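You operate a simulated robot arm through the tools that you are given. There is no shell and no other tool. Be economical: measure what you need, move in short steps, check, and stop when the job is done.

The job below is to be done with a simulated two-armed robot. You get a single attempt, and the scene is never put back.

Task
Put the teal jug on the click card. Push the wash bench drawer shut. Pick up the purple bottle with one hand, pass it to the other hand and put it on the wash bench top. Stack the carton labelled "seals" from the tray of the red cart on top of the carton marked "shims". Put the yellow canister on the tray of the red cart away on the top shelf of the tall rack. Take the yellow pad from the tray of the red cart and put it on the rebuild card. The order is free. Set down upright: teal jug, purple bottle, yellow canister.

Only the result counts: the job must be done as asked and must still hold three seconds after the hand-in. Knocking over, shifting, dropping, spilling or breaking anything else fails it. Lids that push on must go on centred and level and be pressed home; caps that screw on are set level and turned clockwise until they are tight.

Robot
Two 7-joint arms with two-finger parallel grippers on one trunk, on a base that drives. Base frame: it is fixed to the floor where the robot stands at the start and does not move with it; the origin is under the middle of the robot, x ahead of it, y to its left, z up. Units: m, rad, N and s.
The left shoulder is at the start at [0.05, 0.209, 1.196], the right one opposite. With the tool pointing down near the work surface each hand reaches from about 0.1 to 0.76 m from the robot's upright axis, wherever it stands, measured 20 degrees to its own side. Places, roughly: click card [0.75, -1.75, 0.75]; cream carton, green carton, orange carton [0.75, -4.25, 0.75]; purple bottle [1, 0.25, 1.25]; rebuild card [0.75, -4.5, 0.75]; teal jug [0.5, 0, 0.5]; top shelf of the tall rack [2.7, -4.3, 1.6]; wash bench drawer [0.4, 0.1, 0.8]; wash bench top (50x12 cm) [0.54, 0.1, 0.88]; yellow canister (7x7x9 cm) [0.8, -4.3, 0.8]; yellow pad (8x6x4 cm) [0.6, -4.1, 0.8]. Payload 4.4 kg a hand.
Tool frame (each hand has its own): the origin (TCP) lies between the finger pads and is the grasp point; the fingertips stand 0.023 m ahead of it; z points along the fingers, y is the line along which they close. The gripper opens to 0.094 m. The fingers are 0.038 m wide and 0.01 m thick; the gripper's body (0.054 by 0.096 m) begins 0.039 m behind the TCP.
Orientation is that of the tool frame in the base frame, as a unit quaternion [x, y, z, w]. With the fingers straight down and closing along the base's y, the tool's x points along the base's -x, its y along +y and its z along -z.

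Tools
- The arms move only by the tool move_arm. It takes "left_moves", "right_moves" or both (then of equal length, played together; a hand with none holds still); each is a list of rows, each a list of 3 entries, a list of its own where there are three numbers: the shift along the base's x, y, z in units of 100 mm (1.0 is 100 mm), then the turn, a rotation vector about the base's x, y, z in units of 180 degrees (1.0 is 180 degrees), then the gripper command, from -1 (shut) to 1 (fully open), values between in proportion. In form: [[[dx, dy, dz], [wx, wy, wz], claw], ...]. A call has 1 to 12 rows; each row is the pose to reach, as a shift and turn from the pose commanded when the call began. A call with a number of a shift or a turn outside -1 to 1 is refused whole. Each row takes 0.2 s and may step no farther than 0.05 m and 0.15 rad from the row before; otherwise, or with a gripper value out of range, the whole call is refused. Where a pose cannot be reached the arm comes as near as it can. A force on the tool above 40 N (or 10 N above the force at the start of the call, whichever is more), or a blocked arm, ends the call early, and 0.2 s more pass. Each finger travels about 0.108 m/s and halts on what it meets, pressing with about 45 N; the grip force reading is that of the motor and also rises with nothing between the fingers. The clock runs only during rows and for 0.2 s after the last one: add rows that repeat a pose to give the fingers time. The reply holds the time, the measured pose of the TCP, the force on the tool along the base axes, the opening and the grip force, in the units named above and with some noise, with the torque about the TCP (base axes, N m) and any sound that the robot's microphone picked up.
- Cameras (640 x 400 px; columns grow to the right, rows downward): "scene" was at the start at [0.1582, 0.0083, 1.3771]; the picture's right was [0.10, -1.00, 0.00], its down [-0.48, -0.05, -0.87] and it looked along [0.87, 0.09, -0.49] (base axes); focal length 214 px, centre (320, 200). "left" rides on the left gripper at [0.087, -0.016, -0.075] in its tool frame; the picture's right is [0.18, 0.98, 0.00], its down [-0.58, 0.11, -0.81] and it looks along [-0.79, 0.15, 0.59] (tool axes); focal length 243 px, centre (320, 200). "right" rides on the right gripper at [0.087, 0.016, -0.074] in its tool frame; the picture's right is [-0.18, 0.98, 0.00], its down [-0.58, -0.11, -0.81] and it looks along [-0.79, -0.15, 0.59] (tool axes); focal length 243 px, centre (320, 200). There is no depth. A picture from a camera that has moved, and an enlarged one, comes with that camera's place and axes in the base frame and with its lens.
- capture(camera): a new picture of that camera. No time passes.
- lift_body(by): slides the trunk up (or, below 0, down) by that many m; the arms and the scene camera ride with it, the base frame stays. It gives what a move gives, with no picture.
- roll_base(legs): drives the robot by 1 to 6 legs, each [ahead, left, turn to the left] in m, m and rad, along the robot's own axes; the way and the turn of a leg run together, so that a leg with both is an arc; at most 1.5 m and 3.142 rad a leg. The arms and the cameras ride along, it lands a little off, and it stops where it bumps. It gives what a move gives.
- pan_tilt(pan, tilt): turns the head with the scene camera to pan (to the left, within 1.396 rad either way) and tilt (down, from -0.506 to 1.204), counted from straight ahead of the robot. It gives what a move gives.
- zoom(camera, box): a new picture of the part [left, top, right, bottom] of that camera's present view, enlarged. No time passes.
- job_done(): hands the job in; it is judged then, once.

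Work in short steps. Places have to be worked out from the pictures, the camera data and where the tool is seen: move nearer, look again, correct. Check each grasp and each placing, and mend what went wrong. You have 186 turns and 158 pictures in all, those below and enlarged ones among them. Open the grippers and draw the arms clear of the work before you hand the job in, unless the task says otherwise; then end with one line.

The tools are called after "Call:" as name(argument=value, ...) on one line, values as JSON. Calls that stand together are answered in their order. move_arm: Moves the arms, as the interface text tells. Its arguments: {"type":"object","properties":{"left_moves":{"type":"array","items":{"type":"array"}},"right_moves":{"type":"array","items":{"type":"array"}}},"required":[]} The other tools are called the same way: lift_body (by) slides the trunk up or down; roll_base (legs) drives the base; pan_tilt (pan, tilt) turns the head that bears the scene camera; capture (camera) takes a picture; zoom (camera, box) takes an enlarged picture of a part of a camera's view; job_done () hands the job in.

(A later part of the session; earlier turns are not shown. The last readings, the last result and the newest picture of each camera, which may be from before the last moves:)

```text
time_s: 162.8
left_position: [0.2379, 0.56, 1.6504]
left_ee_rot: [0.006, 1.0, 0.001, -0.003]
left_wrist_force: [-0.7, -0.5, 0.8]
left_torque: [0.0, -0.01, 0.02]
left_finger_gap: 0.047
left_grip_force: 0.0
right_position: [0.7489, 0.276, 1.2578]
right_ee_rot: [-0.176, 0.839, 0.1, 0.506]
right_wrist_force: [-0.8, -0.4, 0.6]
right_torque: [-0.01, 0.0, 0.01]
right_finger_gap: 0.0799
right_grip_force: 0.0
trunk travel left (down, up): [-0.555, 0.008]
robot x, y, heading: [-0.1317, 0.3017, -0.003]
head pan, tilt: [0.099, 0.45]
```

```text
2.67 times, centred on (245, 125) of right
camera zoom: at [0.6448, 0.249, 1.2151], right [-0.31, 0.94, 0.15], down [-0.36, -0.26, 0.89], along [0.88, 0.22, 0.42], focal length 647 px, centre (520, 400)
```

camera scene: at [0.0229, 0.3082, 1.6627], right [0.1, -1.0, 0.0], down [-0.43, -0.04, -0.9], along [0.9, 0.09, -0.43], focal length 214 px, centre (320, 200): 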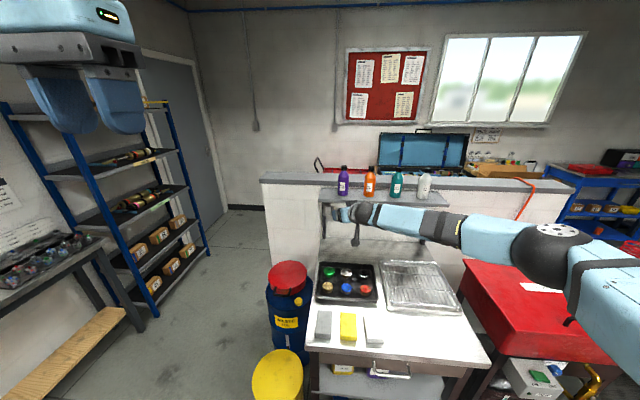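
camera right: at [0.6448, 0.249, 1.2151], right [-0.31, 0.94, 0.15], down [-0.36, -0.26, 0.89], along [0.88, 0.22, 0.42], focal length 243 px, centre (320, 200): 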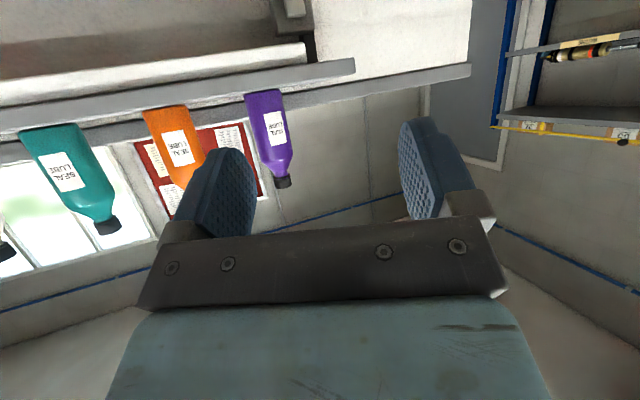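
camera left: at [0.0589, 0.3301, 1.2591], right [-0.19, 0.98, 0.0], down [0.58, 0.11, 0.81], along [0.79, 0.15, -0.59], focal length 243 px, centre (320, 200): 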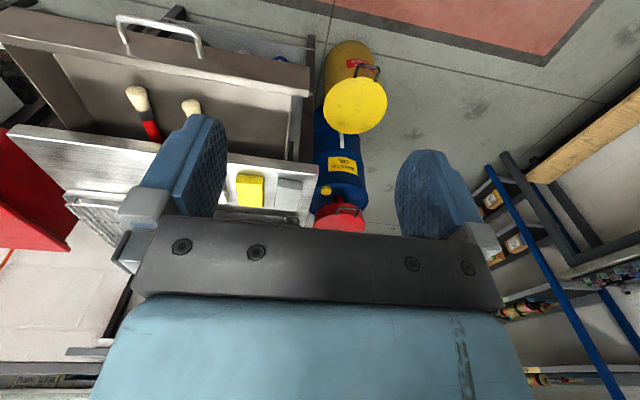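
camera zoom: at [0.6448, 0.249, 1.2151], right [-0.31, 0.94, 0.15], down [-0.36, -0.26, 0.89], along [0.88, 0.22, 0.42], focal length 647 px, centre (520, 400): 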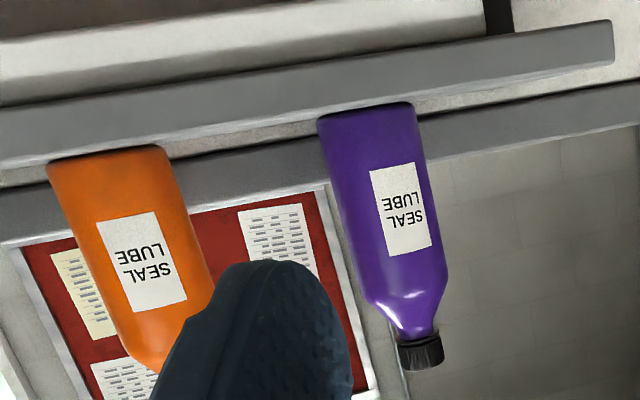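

Bottle at ≈[1.035, 0.290], bottom 1.21, shelf front edge x≈0.98. I drive forward 0.18 and raise the hand slightly.

Call:
roll_base(legs=[[0.18, 0, 0.003]])

Call:
move_arm(right_moves=[[[0, 0.1, 0.1], [0, 0, 0], 0.7]])

Call:
capture(camera="right")

Call:
zoom(camera="scene", box=[290, 180, 410, 270])

```text
time_s: 164.3
left_position: [0.4175, 0.5628, 1.6493]
left_ee_rot: [0.003, 1.0, 0.001, -0.003]
left_wrist_force: [-0.7, 0.0, -0.2]
left_torque: [0.01, -0.01, 0.01]
left_finger_gap: 0.0469
left_grip_force: 0.1
right_position: [0.9344, 0.2829, 1.2588]
right_ee_rot: [-0.179, 0.838, 0.101, 0.505]
right_wrist_force: [0.1, -0.7, 0.0]
right_torque: [0.0, 0.01, 0.01]
right_finger_gap: 0.0801
right_grip_force: 0.0
trunk travel left (down, up): [-0.555, 0.008]
robot x, y, heading: [0.0533, 0.3009, 0.002]
head pan, tilt: [0.099, 0.45]
```

```text
time_s: 164.7
left_position: [0.4216, 0.5646, 1.649]
left_ee_rot: [0.002, 1.0, 0.0, -0.005]
left_wrist_force: [0.1, -0.2, 0.4]
left_torque: [0.02, 0.03, -0.03]
left_finger_gap: 0.0469
left_grip_force: 0.1
right_position: [0.934, 0.2939, 1.2679]
right_ee_rot: [-0.178, 0.839, 0.101, 0.505]
right_wrist_force: [0.9, 1.4, -0.3]
right_torque: [0.01, 0.0, 0.01]
right_finger_gap: 0.0801
right_grip_force: 0.0
trunk travel left (down, up): [-0.555, 0.008]
robot x, y, heading: [0.0546, 0.3003, 0.001]
head pan, tilt: [0.099, 0.45]
```

```text
88 pictures are left
camera right: at [0.8302, 0.265, 1.2257], right [-0.32, 0.94, 0.15], down [-0.36, -0.27, 0.89], along [0.88, 0.23, 0.42], focal length 243 px, centre (320, 200)
```

right: 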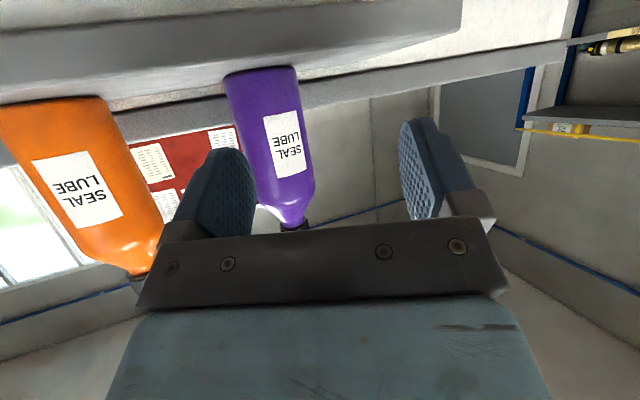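

```text
4.44 times, centred on (350, 225) of scene
camera zoom: at [0.2086, 0.3112, 1.6625], right [0.1, -0.99, 0.0], down [-0.43, -0.05, -0.9], along [0.9, 0.09, -0.43], focal length 953 px, centre (187, 89)
```

zoom: 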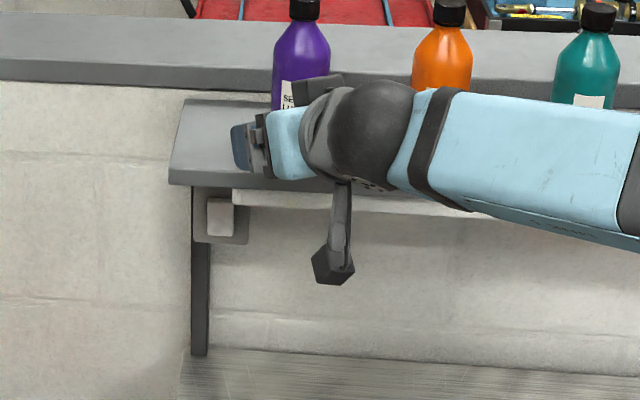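

Bottle confirmed at ≈[1.038, 0.291]. I advance the arm 9.5 cm.

Call:
move_arm(right_moves=[[[0.25, -0.02, 0], [0, 0, 0], 0.7], [[0.5, -0.03, 0], [0, 0, 0], 0.7], [[0.75, -0.03, 0], [0, 0, 0], 0.7], [[0.95, -0.03, 0], [0, 0, 0], 0.7]])

Call:
capture(camera="right")

Call:
zoom(camera="scene", box=[290, 180, 410, 270])

```text
time_s: 165.7
left_position: [0.4222, 0.5621, 1.6486]
left_ee_rot: [0.003, 1.0, 0.001, -0.006]
left_wrist_force: [0.4, 0.4, 0.1]
left_torque: [0.03, -0.01, 0.02]
left_finger_gap: 0.047
left_grip_force: 0.0
right_position: [1.0082, 0.282, 1.2671]
right_ee_rot: [-0.177, 0.839, 0.101, 0.504]
right_wrist_force: [0.0, 0.7, -0.5]
right_torque: [-0.01, -0.02, 0.01]
right_finger_gap: 0.0801
right_grip_force: 0.1
right hand out of reach, approached as far as the arm can: row 3, 4
trunk travel left (down, up): [-0.555, 0.008]
robot x, y, heading: [0.053, 0.3016, 0.002]
head pan, tilt: [0.099, 0.45]
```

```text
86 pictures are left
camera right: at [0.9042, 0.2545, 1.2246], right [-0.31, 0.94, 0.15], down [-0.36, -0.27, 0.89], along [0.88, 0.23, 0.42], focal length 243 px, centre (320, 200)
```

right: 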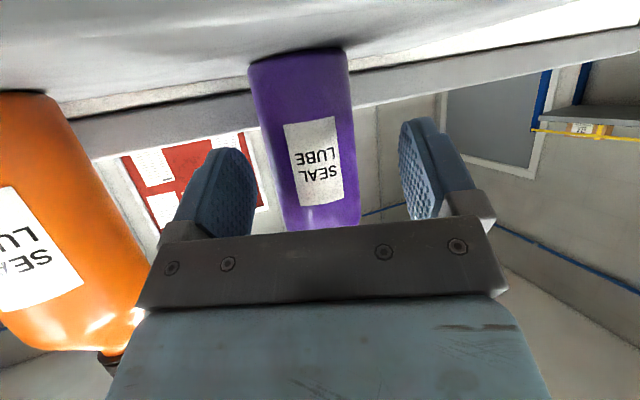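

```text
4.44 times, centred on (350, 225) of scene
camera zoom: at [0.2101, 0.3093, 1.6624], right [0.1, -0.99, 0.0], down [-0.43, -0.04, -0.9], along [0.9, 0.09, -0.44], focal length 953 px, centre (187, 89)
```

zoom: 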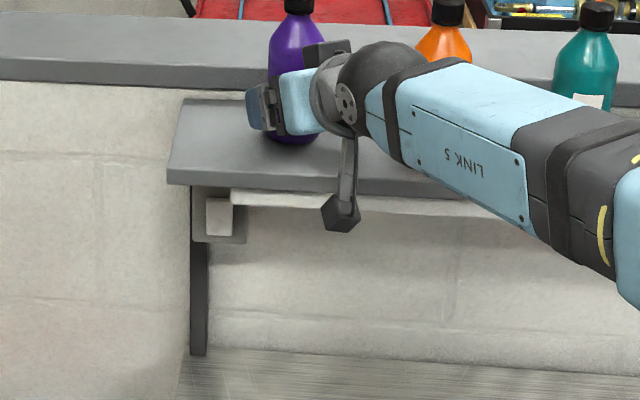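

Arm at its limit, bottle ~3 cm ahead. I nudge the base forward 3 cm.

Call:
roll_base(legs=[[0.03, 0.005, 0]])

Call:
capture(camera="right")

```text
time_s: 166.6
left_position: [0.4423, 0.5668, 1.6511]
left_ee_rot: [0.003, 1.0, 0.001, -0.001]
left_wrist_force: [-0.9, -0.3, 0.4]
left_torque: [0.01, -0.07, 0.04]
left_finger_gap: 0.0471
left_grip_force: 0.1
right_position: [1.0315, 0.2872, 1.2735]
right_ee_rot: [-0.179, 0.837, 0.101, 0.507]
right_wrist_force: [-1.2, 0.0, 1.1]
right_torque: [0.02, 0.02, -0.04]
right_finger_gap: 0.0799
right_grip_force: 0.1
trunk travel left (down, up): [-0.555, 0.008]
robot x, y, heading: [0.0794, 0.3072, 0.006]
head pan, tilt: [0.099, 0.45]
```

```text
84 pictures are left
camera right: at [0.9277, 0.2596, 1.2309], right [-0.32, 0.94, 0.15], down [-0.37, -0.27, 0.89], along [0.87, 0.23, 0.43], focal length 243 px, centre (320, 200)
```

right: 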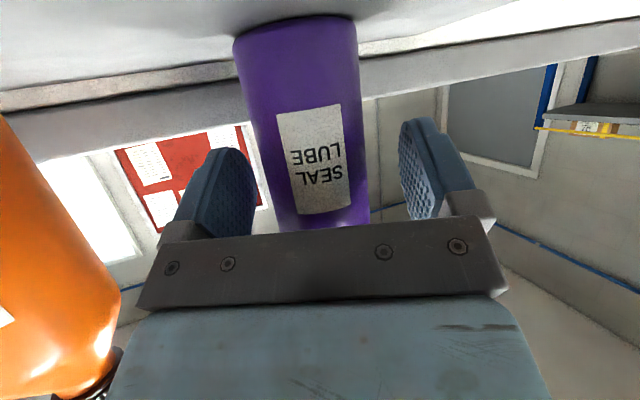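

The bottle is centred between the fingers. Close.

Call:
move_arm(right_moves=[[[0, 0, 0], [0, 0, 0], 0.3], [[0, 0, 0], [0, 0, 0], -0.2], [[0, 0, 0], [0, 0, 0], -1], [[0, 0, 0], [0, 0, 0], -1], [[0, 0, 0], [0, 0, 0], -1]])

Call:
capture(camera="right")

```text
time_s: 167.8
left_position: [0.452, 0.5693, 1.6495]
left_ee_rot: [0.003, 1.0, 0.0, -0.004]
left_wrist_force: [-1.3, 0.0, 0.3]
left_torque: [0.0, 0.0, 0.02]
left_finger_gap: 0.047
left_grip_force: 0.0
right_position: [1.0374, 0.2879, 1.2668]
right_ee_rot: [-0.178, 0.838, 0.101, 0.505]
right_wrist_force: [0.5, -0.5, -1.6]
right_torque: [-0.05, 0.04, 0.0]
right_finger_gap: 0.0525
right_grip_force: 45.3
trunk travel left (down, up): [-0.555, 0.008]
robot x, y, heading: [0.0805, 0.306, 0.006]
head pan, tilt: [0.099, 0.45]
```

```text
83 pictures are left
camera right: at [0.9328, 0.2604, 1.2259], right [-0.32, 0.94, 0.15], down [-0.36, -0.27, 0.89], along [0.88, 0.23, 0.42], focal length 243 px, centre (320, 200)
```

right: 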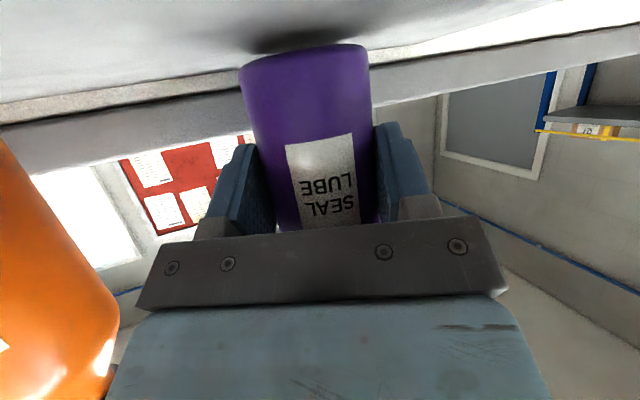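

Gripped (0.0525, 45 N). I lift 4 cm, then back the base away.

Call:
move_arm(right_moves=[[[0, 0, 0.2], [0, 0, 0], -1], [[-0.1, 0, 0.4], [0, 0, 0], -1], [[-0.2, 0, 0.5], [0, 0, 0], -1]])

Call:
capture(camera="right")

```text
time_s: 168.6
left_position: [0.4505, 0.5685, 1.6483]
left_ee_rot: [0.003, 1.0, 0.0, -0.005]
left_wrist_force: [-0.3, 0.1, -0.6]
left_torque: [-0.04, 0.04, 0.01]
left_finger_gap: 0.0471
left_grip_force: 0.1
right_position: [1.018, 0.2872, 1.3159]
right_ee_rot: [-0.178, 0.839, 0.101, 0.504]
right_wrist_force: [0.2, -0.1, -2.6]
right_torque: [-0.03, 0.04, 0.03]
right_finger_gap: 0.0528
right_grip_force: 44.7
trunk travel left (down, up): [-0.555, 0.008]
robot x, y, heading: [0.0771, 0.3065, 0.004]
head pan, tilt: [0.099, 0.45]
```

```text
82 pictures are left
camera right: at [0.9136, 0.2605, 1.2742], right [-0.32, 0.94, 0.15], down [-0.36, -0.27, 0.89], along [0.88, 0.23, 0.42], focal length 243 px, centre (320, 200)
```

right: 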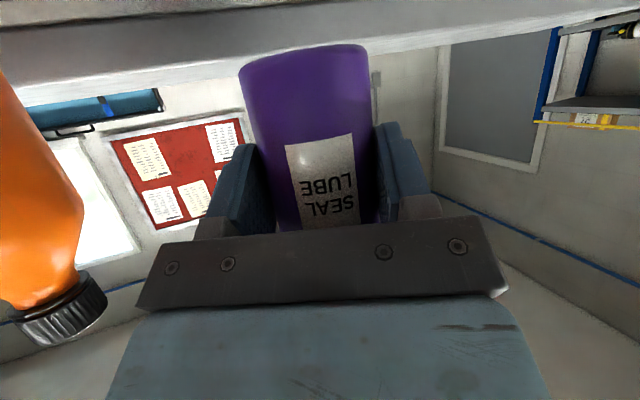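

Bottle lifted (0.26 kg). I back the base off, then retract the right arm while bringing the left hand above it, yawed 23° so its fingers close across the right tool's direction.

Call:
roll_base(legs=[[-0.5, 0, 0]])

Call:
move_arm(left_moves=[[[0.32, -0.31, 0], [0, 0, 0.04], 0], [[0.64, -0.62, 0], [0, 0, 0.08], 0], [[0.96, -0.93, 0], [0, 0, 0.128], 0]], right_moves=[[[-0.32, 0, 0], [0, 0, 0], -1], [[-0.64, 0, 0], [0, 0, 0], -1], [[-0.96, 0, 0], [0, 0, 0], -1]])

Call:
move_arm(left_moves=[[[0.32, -0.31, 0], [0, 0, 0], 0.3], [[0.64, -0.62, 0], [0, 0, 0], 0.3], [[0.96, -0.93, 0], [0, 0, 0], 0.3]], right_moves=[[[-0.32, 0, 0], [0, 0, 0], -1], [[-0.64, 0, 0], [0, 0, 0], -1], [[-0.96, 0, 0], [0, 0, 0], -1]])

Call:
move_arm(left_moves=[[[0.32, -0.2, 0], [0, 0, 0], 0.3], [[0.6, -0.4, 0], [0, 0, 0], 0.3], [[0.6, -0.6, 0], [0, 0, 0], 0.3]], right_moves=[[[-0.32, 0, 0], [0, 0, 0], -1], [[-0.64, 0, 0], [0, 0, 0], -1], [[-0.96, 0, 0], [0, 0, 0], -1]])

Call:
capture(camera="scene")

Call:
capture(camera="left")

```text
time_s: 171.5
left_position: [-0.0434, 0.566, 1.6476]
left_ee_rot: [0.007, 1.0, 0.001, -0.006]
left_wrist_force: [0.0, 1.0, 0.0]
left_torque: [-0.03, 0.02, 0.0]
left_finger_gap: 0.0469
left_grip_force: 0.0
right_position: [0.5186, 0.2806, 1.3153]
right_ee_rot: [-0.175, 0.84, 0.099, 0.504]
right_wrist_force: [1.1, -0.4, -2.2]
right_torque: [0.02, 0.03, 0.0]
right_finger_gap: 0.0526
right_grip_force: 44.8
trunk travel left (down, up): [-0.555, 0.008]
robot x, y, heading: [-0.4218, 0.3097, -0.005]
head pan, tilt: [0.099, 0.45]
```

```text
time_s: 172.3
left_position: [0.0474, 0.472, 1.6499]
left_ee_rot: [-0.195, 0.981, -0.001, -0.004]
left_wrist_force: [0.4, 0.5, 0.7]
left_torque: [0.05, 0.01, -0.03]
left_finger_gap: 0.0472
left_grip_force: 0.0
right_position: [0.419, 0.2797, 1.3165]
right_ee_rot: [-0.174, 0.839, 0.1, 0.505]
right_wrist_force: [0.6, 0.3, -2.0]
right_torque: [0.01, 0.04, 0.02]
right_finger_gap: 0.0525
right_grip_force: 45.0
trunk travel left (down, up): [-0.555, 0.008]
robot x, y, heading: [-0.4183, 0.3081, -0.002]
head pan, tilt: [0.099, 0.45]
```

```text
time_s: 173.1
left_position: [0.1463, 0.379, 1.6482]
left_ee_rot: [-0.193, 0.981, 0.0, -0.005]
left_wrist_force: [0.0, -0.8, 1.0]
left_torque: [0.03, -0.03, 0.0]
left_finger_gap: 0.0611
left_grip_force: 0.1
right_position: [0.3274, 0.2782, 1.315]
right_ee_rot: [-0.174, 0.839, 0.099, 0.505]
right_wrist_force: [-0.8, -0.1, -1.3]
right_torque: [0.01, 0.01, 0.04]
right_finger_gap: 0.0525
right_grip_force: 45.3
trunk travel left (down, up): [-0.555, 0.008]
robot x, y, heading: [-0.4222, 0.3058, -0.004]
head pan, tilt: [0.099, 0.45]
```

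```text
time_s: 173.9
left_position: [0.2033, 0.3211, 1.6461]
left_ee_rot: [-0.193, 0.981, 0.0, -0.005]
left_wrist_force: [-0.3, 0.2, 0.2]
left_torque: [0.03, 0.0, -0.01]
left_finger_gap: 0.0612
left_grip_force: 0.0
right_position: [0.2282, 0.2799, 1.3182]
right_ee_rot: [-0.175, 0.839, 0.1, 0.506]
right_wrist_force: [-0.4, -0.2, -2.1]
right_torque: [0.0, 0.02, 0.03]
right_finger_gap: 0.0525
right_grip_force: 44.3
trunk travel left (down, up): [-0.555, 0.008]
robot x, y, heading: [-0.4192, 0.3076, -0.004]
head pan, tilt: [0.099, 0.45]
```

```text
81 pictures are left
camera scene: at [-0.2621, 0.3142, 1.6626], right [0.09, -1.0, 0.0], down [-0.43, -0.04, -0.9], along [0.9, 0.09, -0.43], focal length 214 px, centre (320, 200)
```

scene: 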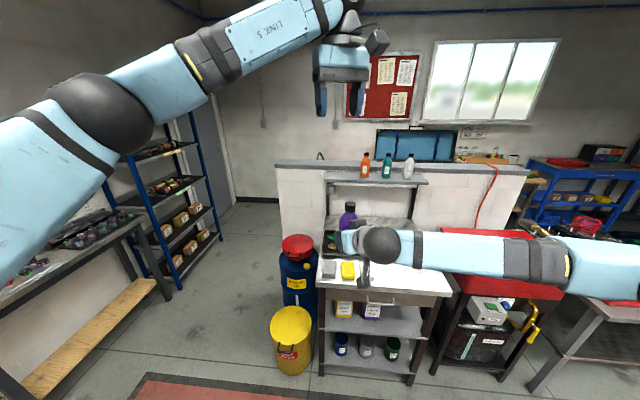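

```text
80 pictures are left
camera left: at [0.1314, 0.2739, 1.7224], right [-0.54, 0.84, 0.0], down [0.5, 0.32, 0.8], along [0.67, 0.44, -0.6], focal length 243 px, centre (320, 200)
```

left: 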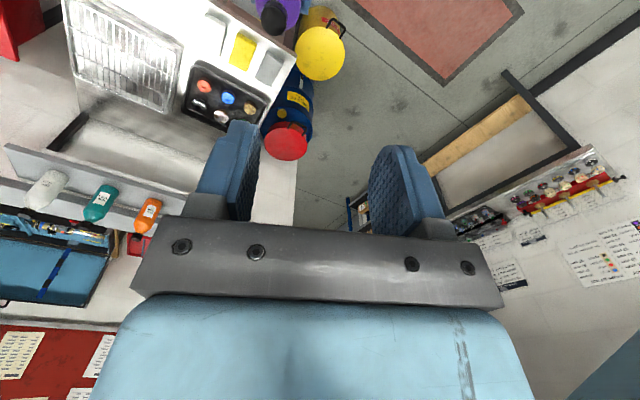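

Cap is at ≈[0.232, 0.286, top 1.413]. I bring the left hand over it and down to just above.

Call:
move_arm(left_moves=[[[0.19, -0.16, -0.3], [0, 0, 0], 0.3], [[0.38, -0.31, -0.6], [0, 0, 0], 0.3], [[0.38, -0.31, -1.0], [0, 0, 0], 0.3]])

Call:
move_arm(left_moves=[[[0, 0, -0.3], [0, 0, 0], 0.3], [[0, 0, -0.6], [0, 0, 0], 0.3], [[0, 0, -0.9], [0, 0, 0], 0.3]])

Call:
capture(camera="left")

Call:
zoom(camera="scene", box=[260, 120, 440, 280])

```text
time_s: 174.7
left_position: [0.244, 0.2893, 1.5455]
left_ee_rot: [-0.192, 0.981, -0.001, -0.005]
left_wrist_force: [0.4, 0.0, 0.2]
left_torque: [0.0, 0.0, 0.01]
left_finger_gap: 0.0612
left_grip_force: 0.1
right_position: [0.2303, 0.2829, 1.317]
right_ee_rot: [-0.175, 0.84, 0.099, 0.504]
right_wrist_force: [0.7, -0.1, -1.6]
right_torque: [0.0, 0.02, -0.04]
right_finger_gap: 0.0526
right_grip_force: 44.9
trunk travel left (down, up): [-0.555, 0.008]
robot x, y, heading: [-0.4225, 0.3058, -0.005]
head pan, tilt: [0.099, 0.45]
```

```text
time_s: 175.5
left_position: [0.2448, 0.2903, 1.4585]
left_ee_rot: [-0.193, 0.981, 0.0, -0.004]
left_wrist_force: [0.0, 0.4, 0.2]
left_torque: [0.01, -0.02, -0.01]
left_finger_gap: 0.0614
left_grip_force: 0.1
right_position: [0.231, 0.2793, 1.3165]
right_ee_rot: [-0.175, 0.839, 0.099, 0.505]
right_wrist_force: [0.1, 0.4, -1.5]
right_torque: [0.04, 0.02, 0.0]
right_finger_gap: 0.0527
right_grip_force: 45.1
trunk travel left (down, up): [-0.555, 0.008]
robot x, y, heading: [-0.4196, 0.306, -0.002]
head pan, tilt: [0.099, 0.45]
```

```text
79 pictures are left
camera left: at [0.1729, 0.2429, 1.5339], right [-0.54, 0.84, 0.0], down [0.5, 0.32, 0.8], along [0.67, 0.44, -0.6], focal length 243 px, centre (320, 200)
```

left: 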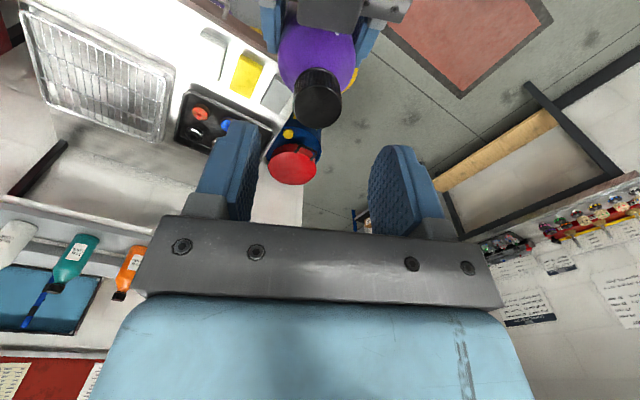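

```text
2.50 times, centred on (350, 200) of scene
camera zoom: at [-0.2601, 0.3146, 1.6624], right [0.09, -1.0, 0.0], down [-0.43, -0.04, -0.9], along [0.9, 0.08, -0.44], focal length 536 px, centre (245, 200)
```

zoom: 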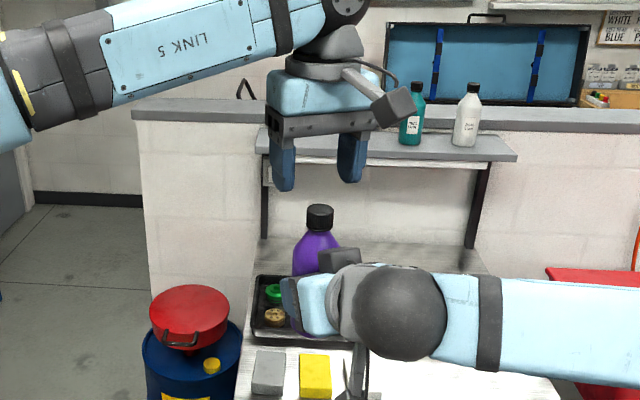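

Aligned within a couple of mm laterally. Descend 6 cm to straddle the cap, then check.

Call:
move_arm(left_moves=[[[0, 0, -0.2], [0, 0, 0], 0.2], [[0, 0, -0.4], [0, 0, 0], 0.2], [[0, 0, -0.6], [0, 0, 0], 0.2]])

Call:
capture(camera="left")

Call:
zoom(camera="scene", box=[310, 150, 400, 240])

```text
time_s: 176.3
left_position: [0.2426, 0.289, 1.3995]
left_ee_rot: [-0.193, 0.981, 0.0, -0.006]
left_wrist_force: [0.9, -1.0, -0.7]
left_torque: [0.04, 0.01, 0.0]
left_finger_gap: 0.0564
left_grip_force: 0.1
right_position: [0.2297, 0.2796, 1.3173]
right_ee_rot: [-0.174, 0.839, 0.099, 0.505]
right_wrist_force: [0.0, -0.6, -1.8]
right_torque: [0.0, 0.01, -0.02]
right_finger_gap: 0.0529
right_grip_force: 44.5
trunk travel left (down, up): [-0.555, 0.008]
robot x, y, heading: [-0.419, 0.3092, -0.008]
head pan, tilt: [0.099, 0.45]
```

```text
77 pictures are left
camera left: at [0.172, 0.241, 1.4735], right [-0.54, 0.84, 0.0], down [0.5, 0.32, 0.8], along [0.67, 0.44, -0.6], focal length 243 px, centre (320, 200)
```

left: 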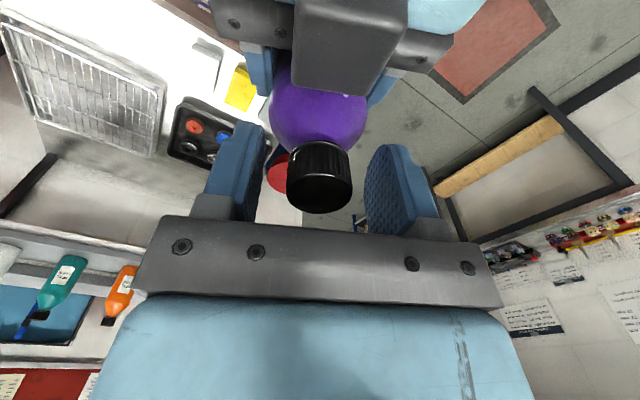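

```text
4.44 times, centred on (355, 195) of scene
camera zoom: at [-0.2602, 0.3144, 1.6624], right [0.09, -1.0, 0.0], down [-0.43, -0.04, -0.9], along [0.9, 0.08, -0.44], focal length 953 px, centre (164, 222)
```

zoom: 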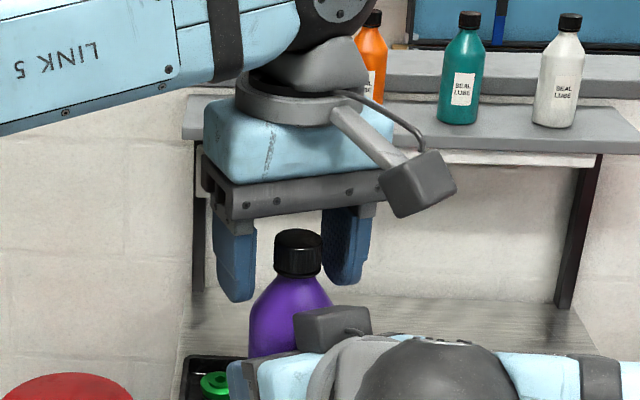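

The cap sits between the left fingers. Close the left gripper.

Call:
move_arm(left_moves=[[[0, 0, 0], [0, 0, 0], -0.2], [[0, 0, 0], [0, 0, 0], -0.6], [[0, 0, 0], [0, 0, 0], -1], [[0, 0, 0], [0, 0, 0], -1], [[0, 0, 0], [0, 0, 0], -1]])

Call:
capture(camera="left")

```text
time_s: 177.5
left_position: [0.2433, 0.288, 1.4008]
left_ee_rot: [-0.194, 0.981, -0.001, -0.004]
left_wrist_force: [8.0, -18.0, 30.3]
left_torque: [-1.04, -0.25, 0.46]
left_finger_gap: 0.0273
left_grip_force: 44.3
right_position: [0.2283, 0.2805, 1.3147]
right_ee_rot: [-0.175, 0.841, 0.099, 0.503]
right_wrist_force: [-7.6, 17.9, -31.9]
right_torque: [-0.74, 0.08, -0.1]
right_finger_gap: 0.0532
right_grip_force: 44.8
trunk travel left (down, up): [-0.555, 0.008]
robot x, y, heading: [-0.4183, 0.3036, -0.007]
head pan, tilt: [0.099, 0.45]
```

```text
75 pictures are left
camera left: at [0.1718, 0.2404, 1.4751], right [-0.54, 0.84, 0.0], down [0.5, 0.33, 0.8], along [0.67, 0.43, -0.6], focal length 243 px, centre (320, 200)
```

left: 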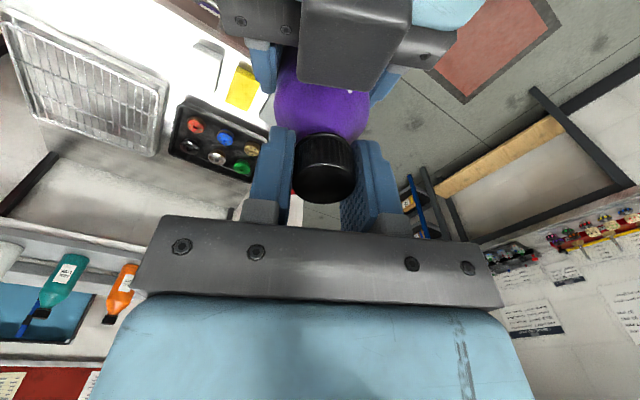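

Both hands hold it (left gap 0.027). I open the right gripper and check the left holds.

Call:
move_arm(right_moves=[[[0, 0, 0], [0, 0, 0], -0.3], [[0, 0, 0], [0, 0, 0], 0.3], [[0, 0, 0], [0, 0, 0], 0.9], [[0, 0, 0], [0, 0, 0], 0.9], [[0, 0, 0], [0, 0, 0], 0.9]])

Call:
capture(camera="left")

Call:
zoom(camera="scene", box=[300, 150, 420, 260])

```text
time_s: 178.7
left_position: [0.2428, 0.2882, 1.3997]
left_ee_rot: [-0.193, 0.981, -0.001, -0.004]
left_wrist_force: [0.2, -0.6, -0.6]
left_torque: [0.02, 0.0, 0.01]
left_finger_gap: 0.0267
left_grip_force: 45.3
right_position: [0.2301, 0.2781, 1.3161]
right_ee_rot: [-0.173, 0.84, 0.097, 0.505]
right_wrist_force: [0.2, -0.3, 1.2]
right_torque: [0.0, 0.01, -0.01]
right_finger_gap: 0.0894
right_grip_force: 0.1
trunk travel left (down, up): [-0.555, 0.008]
robot x, y, heading: [-0.4184, 0.3096, -0.01]
head pan, tilt: [0.099, 0.45]
```

```text
74 pictures are left
camera left: at [0.172, 0.241, 1.4736], right [-0.54, 0.84, 0.0], down [0.5, 0.32, 0.8], along [0.67, 0.44, -0.6], focal length 243 px, centre (320, 200)
```

left: 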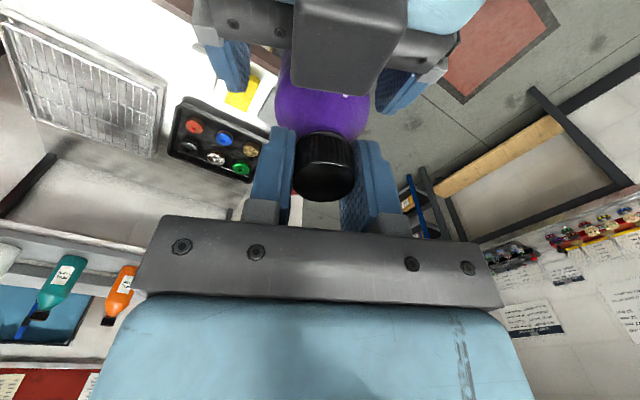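

```text
3.64 times, centred on (360, 205) of scene
camera zoom: at [-0.2604, 0.3144, 1.6624], right [0.09, -1.0, 0.0], down [-0.43, -0.04, -0.9], along [0.9, 0.08, -0.44], focal length 780 px, centre (174, 182)
```

zoom: 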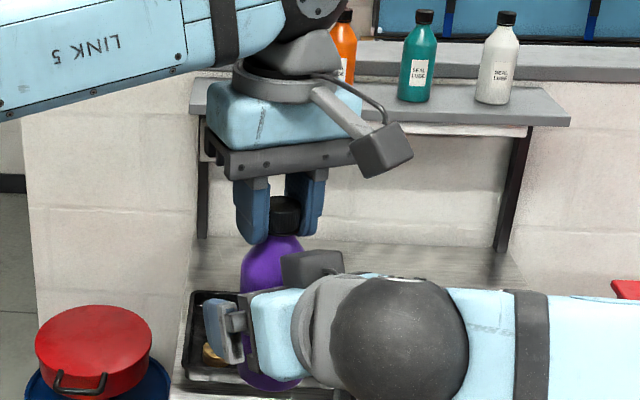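

The left hand holds the bottle. I withdraw the right hand straight back from it.

Call:
move_arm(right_moves=[[[-0.3, -0.13, 0], [0, 0, 0], 0.9], [[-0.6, -0.26, 0], [0, 0, 0], 0.9], [[-0.9, -0.39, 0], [0, 0, 0], 0.9]])

Call:
move_arm(right_moves=[[[-0.2, -0.35, 0], [0, 0, 0], 0.9], [[-0.4, -0.7, 0], [0, 0, 0], 0.9], [[-0.4, -1.0, 0], [0, 0, 0], 0.9]])

Call:
capture(camera="scene")

```text
time_s: 179.5
left_position: [0.2427, 0.2881, 1.4]
left_ee_rot: [-0.194, 0.981, 0.001, -0.005]
left_wrist_force: [0.0, -0.2, 0.0]
left_torque: [0.03, -0.05, 0.01]
left_finger_gap: 0.0266
left_grip_force: 44.5
right_position: [0.1399, 0.2428, 1.3194]
right_ee_rot: [-0.174, 0.84, 0.098, 0.505]
right_wrist_force: [-0.4, 0.2, -0.1]
right_torque: [0.02, 0.0, -0.01]
right_finger_gap: 0.0893
right_grip_force: 0.1
trunk travel left (down, up): [-0.555, 0.008]
robot x, y, heading: [-0.4216, 0.3103, -0.002]
head pan, tilt: [0.099, 0.45]
```

```text
time_s: 180.3
left_position: [0.2432, 0.2883, 1.3994]
left_ee_rot: [-0.194, 0.981, 0.0, -0.004]
left_wrist_force: [0.2, -0.3, 0.0]
left_torque: [0.0, 0.05, 0.0]
left_finger_gap: 0.0269
left_grip_force: 45.4
right_position: [0.1029, 0.1404, 1.318]
right_ee_rot: [-0.175, 0.84, 0.1, 0.505]
right_wrist_force: [0.5, -0.1, -0.1]
right_torque: [0.0, 0.0, 0.0]
right_finger_gap: 0.0893
right_grip_force: 0.1
trunk travel left (down, up): [-0.555, 0.008]
robot x, y, heading: [-0.4182, 0.3054, -0.006]
head pan, tilt: [0.099, 0.45]
```

```text
72 pictures are left
camera scene: at [-0.2607, 0.3137, 1.6624], right [0.09, -1.0, 0.0], down [-0.43, -0.04, -0.9], along [0.9, 0.09, -0.44], focal length 214 px, centre (320, 200)
```

scene: 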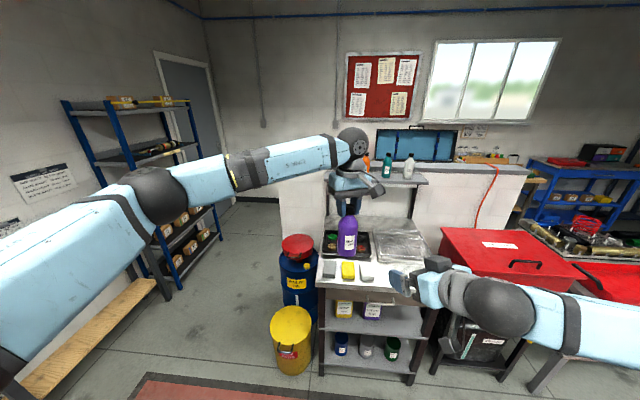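

I zoom to verify the bottle is really hanging from the left gripper (force reads ~0).

Call:
zoom(camera="scene", box=[300, 150, 420, 280])

Call:
capture(camera="left")

```text
3.08 times, centred on (360, 215) of scene
camera zoom: at [-0.2607, 0.3137, 1.6624], right [0.09, -1.0, 0.0], down [-0.43, -0.04, -0.9], along [0.9, 0.09, -0.44], focal length 660 px, centre (197, 154)
```

zoom: 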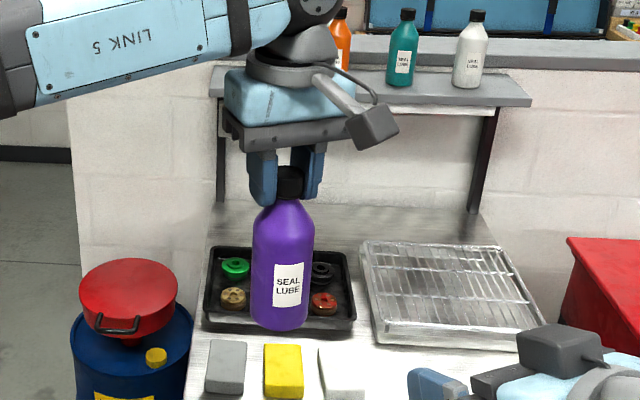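

```text
70 pictures are left
camera left: at [0.1717, 0.2404, 1.4739], right [-0.54, 0.84, 0.0], down [0.5, 0.32, 0.8], along [0.67, 0.44, -0.6], focal length 243 px, centre (320, 200)
```

left: 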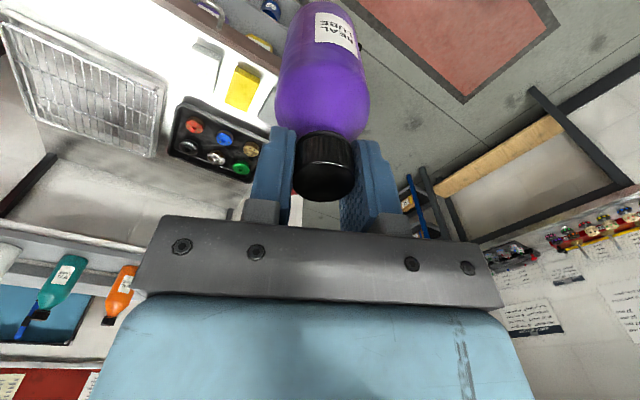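

It hangs upright. I tuck the right hand up/back, drive so the bottle is above the free part of the bench front strip ≈[0.53, −0.03], and start lowering.

Call:
move_arm(right_moves=[[[-0.3, 0, 0.3], [0, 0, 0], 0.9], [[-0.6, 0, 0.6], [0, 0, 0], 0.9], [[-0.9, 0, 0.9], [0, 0, 0], 0.9]])

Call:
move_arm(right_moves=[[[-0.2, -0.3, 0.3], [0, 0, 0], 0.9], [[-0.4, -0.5, 0.6], [0, 0, 0], 0.9], [[-0.4, -0.7, 0.9], [0, 0, 0], 0.9]])

Call:
roll_base(legs=[[0.285, -0.316, 0.005]])

Call:
lift_body(by=-0.3)

Call:
pan_tilt(pan=0.0, tilt=0.7)

Call:
capture(camera="scene")

```text
time_s: 181.1
left_position: [0.2444, 0.2889, 1.3989]
left_ee_rot: [-0.193, 0.981, -0.001, -0.005]
left_wrist_force: [-0.6, 0.3, -0.3]
left_torque: [-0.02, -0.02, -0.02]
left_finger_gap: 0.027
left_grip_force: 44.8
right_position: [0.046, 0.1494, 1.4081]
right_ee_rot: [-0.175, 0.84, 0.098, 0.503]
right_wrist_force: [0.0, 0.4, -0.3]
right_torque: [-0.02, -0.02, -0.05]
right_finger_gap: 0.0891
right_grip_force: 0.0
right hand out of reach, approached as far as the arm can: row 3
trunk travel left (down, up): [-0.555, 0.008]
robot x, y, heading: [-0.4167, 0.3063, -0.008]
head pan, tilt: [0.099, 0.45]
```

```text
time_s: 181.9
left_position: [0.2424, 0.2872, 1.4002]
left_ee_rot: [-0.193, 0.981, 0.0, -0.004]
left_wrist_force: [0.2, 0.1, -1.4]
left_torque: [0.04, -0.02, 0.02]
left_finger_gap: 0.0265
left_grip_force: 45.2
right_position: [0.0323, 0.0795, 1.5091]
right_ee_rot: [-0.175, 0.84, 0.1, 0.505]
right_wrist_force: [-0.6, 0.9, 1.5]
right_torque: [0.01, 0.04, -0.02]
right_finger_gap: 0.0895
right_grip_force: 0.0
right hand out of reach, approached as far as the arm can: row 1, 2, 3
trunk travel left (down, up): [-0.555, 0.008]
robot x, y, heading: [-0.4217, 0.3047, -0.005]
head pan, tilt: [0.099, 0.45]
```

```text
time_s: 185.3
left_position: [0.5204, -0.0247, 1.4]
left_ee_rot: [-0.195, 0.981, -0.001, -0.004]
left_wrist_force: [0.4, 0.6, -0.8]
left_torque: [0.0, -0.03, 0.0]
left_finger_gap: 0.0272
left_grip_force: 45.0
right_position: [0.3113, -0.235, 1.5088]
right_ee_rot: [-0.177, 0.839, 0.1, 0.504]
right_wrist_force: [-0.2, -0.1, 0.2]
right_torque: [0.02, 0.03, 0.01]
right_finger_gap: 0.0892
right_grip_force: 0.0
trunk travel left (down, up): [-0.555, 0.008]
robot x, y, heading: [-0.1435, -0.0114, -0.0]
head pan, tilt: [0.099, 0.45]
```

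```text
time_s: 188.3
left_position: [0.5214, -0.0256, 1.0986]
left_ee_rot: [-0.196, 0.981, -0.001, -0.004]
left_wrist_force: [-1.2, 0.2, -0.2]
left_torque: [0.0, -0.01, -0.01]
left_finger_gap: 0.0269
left_grip_force: 45.1
right_position: [0.3115, -0.2359, 1.2075]
right_ee_rot: [-0.177, 0.839, 0.101, 0.505]
right_wrist_force: [0.6, -0.4, 0.3]
right_torque: [0.0, -0.01, 0.0]
right_finger_gap: 0.0893
right_grip_force: 0.1
trunk travel left (down, up): [-0.255, 0.308]
robot x, y, heading: [-0.1403, -0.0113, 0.0]
head pan, tilt: [0.099, 0.45]
```

```text
time_s: 189.0
left_position: [0.5221, -0.026, 1.099]
left_ee_rot: [-0.196, 0.981, 0.0, -0.005]
left_wrist_force: [-0.3, -0.6, 0.2]
left_torque: [0.04, 0.01, 0.01]
left_finger_gap: 0.0267
left_grip_force: 45.0
right_position: [0.3109, -0.2345, 1.2086]
right_ee_rot: [-0.178, 0.839, 0.101, 0.505]
right_wrist_force: [-0.3, -0.4, -0.3]
right_torque: [0.03, 0.03, -0.04]
right_finger_gap: 0.0892
right_grip_force: 0.0
trunk travel left (down, up): [-0.255, 0.308]
robot x, y, heading: [-0.139, -0.0082, -0.003]
head pan, tilt: [0.0, 0.7]
```

```text
69 pictures are left
camera scene: at [0.0107, -0.0113, 1.3403], right [0.0, -1.0, 0.0], down [-0.64, 0.0, -0.77], along [0.77, 0.0, -0.64], focal length 214 px, centre (320, 200)
```

scene: 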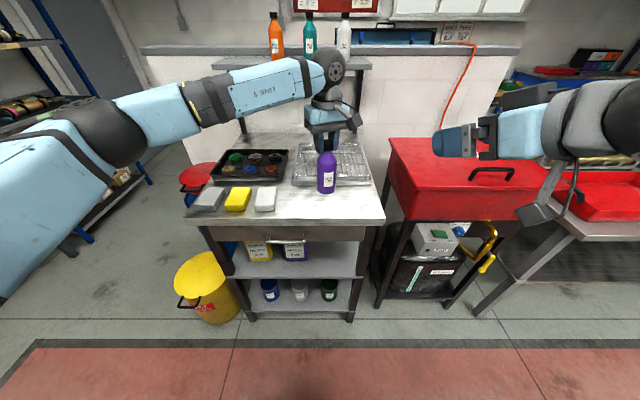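

Bottle is above the bench strip (x≈0.515, y≈−0.03). Lower 7 cm, then step down to contact.

Call:
lift_body(by=-0.065)

Call:
move_arm(left_moves=[[[0.1, 0, -0.04], [0, 0, 0], -1], [[0.1, 0, -0.08], [0, 0, 0], -1], [[0.1, 0, -0.12], [0, 0, 0], -1]])

Call:
zoom(camera="scene", box=[260, 120, 400, 240])

```text
time_s: 190.1
left_position: [0.5211, -0.0251, 1.0345]
left_ee_rot: [-0.195, 0.981, 0.0, -0.004]
left_wrist_force: [0.0, -0.6, 0.0]
left_torque: [-0.02, -0.02, -0.01]
left_finger_gap: 0.027
left_grip_force: 44.9
right_position: [0.3109, -0.2356, 1.1435]
right_ee_rot: [-0.178, 0.839, 0.101, 0.505]
right_wrist_force: [-0.7, -0.3, 0.6]
right_torque: [0.02, 0.04, 0.03]
right_finger_gap: 0.089
right_grip_force: 0.1
trunk travel left (down, up): [-0.19, 0.373]
robot x, y, heading: [-0.1387, -0.012, 0.005]
head pan, tilt: [0.0, 0.7]
```

```text
time_s: 190.9
left_position: [0.531, -0.0267, 1.0224]
left_ee_rot: [-0.195, 0.981, 0.0, -0.004]
left_wrist_force: [-0.1, 1.5, 0.2]
left_torque: [0.0, -0.05, -0.03]
left_finger_gap: 0.0269
left_grip_force: 45.5
right_position: [0.3123, -0.2344, 1.1432]
right_ee_rot: [-0.177, 0.839, 0.101, 0.505]
right_wrist_force: [0.8, -0.2, 0.4]
right_torque: [0.01, 0.01, -0.01]
right_finger_gap: 0.0891
right_grip_force: 0.1
trunk travel left (down, up): [-0.19, 0.373]
robot x, y, heading: [-0.1405, -0.0113, -0.001]
head pan, tilt: [0.0, 0.7]
```

```text
3.33 times, centred on (330, 180) of scene
camera zoom: at [0.0106, -0.0113, 1.2752], right [0.0, -1.0, 0.0], down [-0.64, 0.0, -0.76], along [0.76, 0.0, -0.64], focal length 715 px, centre (287, 267)
```

zoom: 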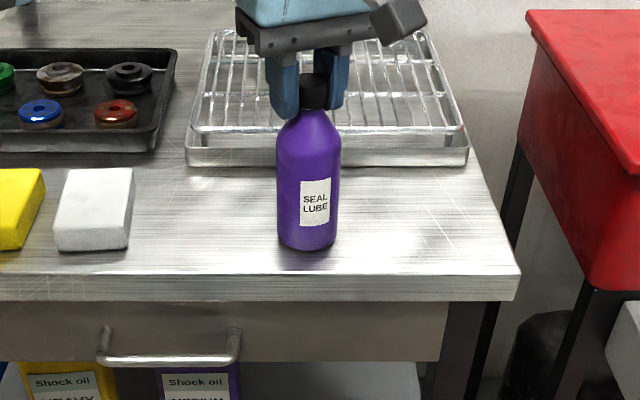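

Not touching yet; step down another centimetre.

Call:
move_arm(left_moves=[[[0, 0, -0.03], [0, 0, 0], -1], [[0, 0, -0.06], [0, 0, 0], -1]])

Call:
move_arm(left_moves=[[[0, 0, -0.03], [0, 0, 0], -1], [[0, 0, -0.05], [0, 0, 0], -1]])

Call:
move_arm(left_moves=[[[0, 0, -0.03], [0, 0, 0], -1]])

```text
time_s: 191.5
left_position: [0.5284, -0.025, 1.0224]
left_ee_rot: [-0.196, 0.981, -0.004, -0.001]
left_wrist_force: [1.6, -0.8, 30.9]
left_torque: [0.07, 0.17, -0.01]
left_finger_gap: 0.0272
left_grip_force: 44.9
right_position: [0.3076, -0.2351, 1.1454]
right_ee_rot: [-0.177, 0.839, 0.1, 0.505]
right_wrist_force: [0.0, -0.4, 0.3]
right_torque: [0.03, 0.01, 0.02]
right_finger_gap: 0.0892
right_grip_force: 0.0
trunk travel left (down, up): [-0.19, 0.373]
robot x, y, heading: [-0.1445, -0.0099, 0.0]
head pan, tilt: [0.0, 0.7]
```

```text
time_s: 191.8
left_position: [0.5318, -0.0253, 1.024]
left_ee_rot: [-0.196, 0.981, -0.003, -0.001]
left_wrist_force: [-5.2, 0.3, 19.1]
left_torque: [0.26, 1.0, -0.02]
left_finger_gap: 0.0272
left_grip_force: 44.7
right_position: [0.31, -0.2338, 1.1439]
right_ee_rot: [-0.177, 0.839, 0.1, 0.505]
right_wrist_force: [0.1, -0.5, -0.8]
right_torque: [0.02, 0.02, 0.03]
right_finger_gap: 0.0893
right_grip_force: 0.1
trunk travel left (down, up): [-0.19, 0.373]
robot x, y, heading: [-0.1434, -0.0131, 0.002]
head pan, tilt: [0.0, 0.7]
stopped in row 1 (left hand): the force on the tool passed its limit at 45 N (the readings are from after the stop); the commanded pose is now the measured one
```

```text
time_s: 192.2
left_position: [0.5307, -0.0254, 1.0231]
left_ee_rot: [-0.195, 0.981, -0.006, 0.002]
left_wrist_force: [-0.1, -1.4, 34.8]
left_torque: [0.0, 0.94, -0.04]
left_finger_gap: 0.0269
left_grip_force: 45.3
right_position: [0.3076, -0.2348, 1.1458]
right_ee_rot: [-0.177, 0.838, 0.1, 0.506]
right_wrist_force: [-0.4, -0.4, -0.4]
right_torque: [0.01, 0.0, -0.03]
right_finger_gap: 0.0896
right_grip_force: 0.0
trunk travel left (down, up): [-0.19, 0.373]
robot x, y, heading: [-0.1392, -0.0114, 0.005]
head pan, tilt: [0.0, 0.7]
```

It is firmly on the bench. I relieve the pressure by raising 3 mm, then open slowly.

Call:
move_arm(left_moves=[[[0, 0, 0.03], [0, 0, 0], -1], [[0, 0, 0.03], [0, 0, 0], -1]])

Call:
move_arm(left_moves=[[[0, 0, 0], [0, 0, 0], -0.3], [[0, 0, 0], [0, 0, 0], 0.1], [[0, 0, 0], [0, 0, 0], 0.4], [[0, 0, 0], [0, 0, 0], 0.4]])

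Call:
capture(camera="left")

```text
time_s: 192.8
left_position: [0.5306, -0.0261, 1.0222]
left_ee_rot: [-0.195, 0.981, -0.004, -0.001]
left_wrist_force: [-1.8, -0.7, 29.7]
left_torque: [-0.01, 0.7, 0.02]
left_finger_gap: 0.0271
left_grip_force: 44.8
right_position: [0.3088, -0.2355, 1.1449]
right_ee_rot: [-0.177, 0.838, 0.1, 0.506]
right_wrist_force: [0.7, -0.3, -0.5]
right_torque: [0.0, -0.02, 0.01]
right_finger_gap: 0.0893
right_grip_force: 0.1
trunk travel left (down, up): [-0.19, 0.373]
robot x, y, heading: [-0.1398, -0.0116, -0.001]
head pan, tilt: [0.0, 0.7]
```

```text
time_s: 193.8
left_position: [0.5323, -0.0254, 1.0203]
left_ee_rot: [-0.196, 0.981, -0.002, -0.002]
left_wrist_force: [0.1, -1.1, 0.2]
left_torque: [0.02, -0.04, -0.03]
left_finger_gap: 0.0657
left_grip_force: 0.1
right_position: [0.3114, -0.2357, 1.1435]
right_ee_rot: [-0.177, 0.839, 0.101, 0.504]
right_wrist_force: [-1.0, 0.0, -0.6]
right_torque: [0.01, -0.01, 0.01]
right_finger_gap: 0.0891
right_grip_force: 0.0
trunk travel left (down, up): [-0.19, 0.373]
robot x, y, heading: [-0.1434, -0.0121, 0.001]
head pan, tilt: [0.0, 0.7]
```

```text
67 pictures are left
camera left: at [0.4613, -0.0737, 1.0942], right [-0.55, 0.84, 0.0], down [0.5, 0.33, 0.8], along [0.67, 0.44, -0.6], focal length 243 px, centre (320, 200)
```

left: 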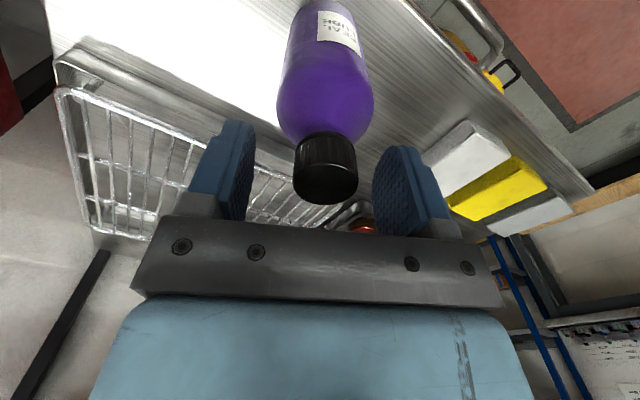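

Released and standing. I raise the trunk to clear and check the bottle.

Call:
lift_body(by=0.2)

Call:
roll_base(legs=[[-0.3, 0, 0]])

Call:
zoom(camera="scene", box=[240, 100, 400, 230])

```text
time_s: 196.0
left_position: [0.5325, -0.0269, 1.2199]
left_ee_rot: [-0.196, 0.981, -0.003, -0.003]
left_wrist_force: [-0.4, -0.3, 0.3]
left_torque: [-0.02, 0.0, -0.02]
left_finger_gap: 0.066
left_grip_force: 0.0
right_position: [0.3115, -0.2356, 1.3437]
right_ee_rot: [-0.177, 0.839, 0.101, 0.504]
right_wrist_force: [-0.1, -0.5, 0.2]
right_torque: [-0.02, 0.0, -0.02]
right_finger_gap: 0.0895
right_grip_force: 0.0
trunk travel left (down, up): [-0.39, 0.173]
robot x, y, heading: [-0.1418, -0.0136, 0.001]
head pan, tilt: [0.0, 0.7]
```

```text
time_s: 198.1
left_position: [0.2312, -0.0257, 1.22]
left_ee_rot: [-0.197, 0.98, -0.003, -0.003]
left_wrist_force: [-0.8, 0.6, 0.2]
left_torque: [0.0, 0.0, 0.0]
left_finger_gap: 0.0658
left_grip_force: 0.0
right_position: [0.009, -0.235, 1.3426]
right_ee_rot: [-0.177, 0.839, 0.1, 0.504]
right_wrist_force: [-0.6, 0.3, 0.0]
right_torque: [-0.01, 0.0, 0.02]
right_finger_gap: 0.0895
right_grip_force: 0.1
trunk travel left (down, up): [-0.39, 0.173]
robot x, y, heading: [-0.4396, -0.0108, 0.002]
head pan, tilt: [0.0, 0.7]
```

```text
3.08 times, centred on (320, 165) of scene
camera zoom: at [-0.2916, -0.0113, 1.4752], right [0.0, -1.0, 0.0], down [-0.64, 0.0, -0.76], along [0.76, 0.0, -0.64], focal length 660 px, centre (320, 308)
```

zoom: 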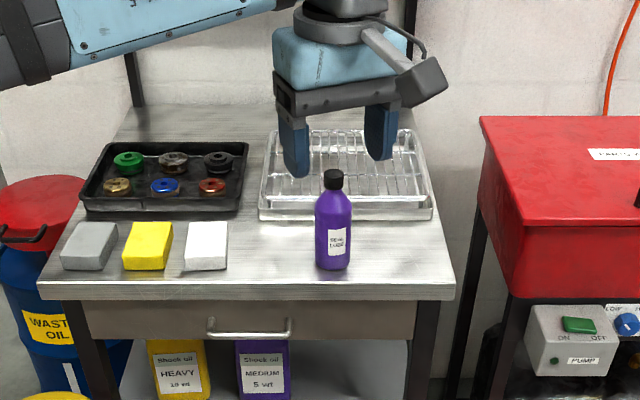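

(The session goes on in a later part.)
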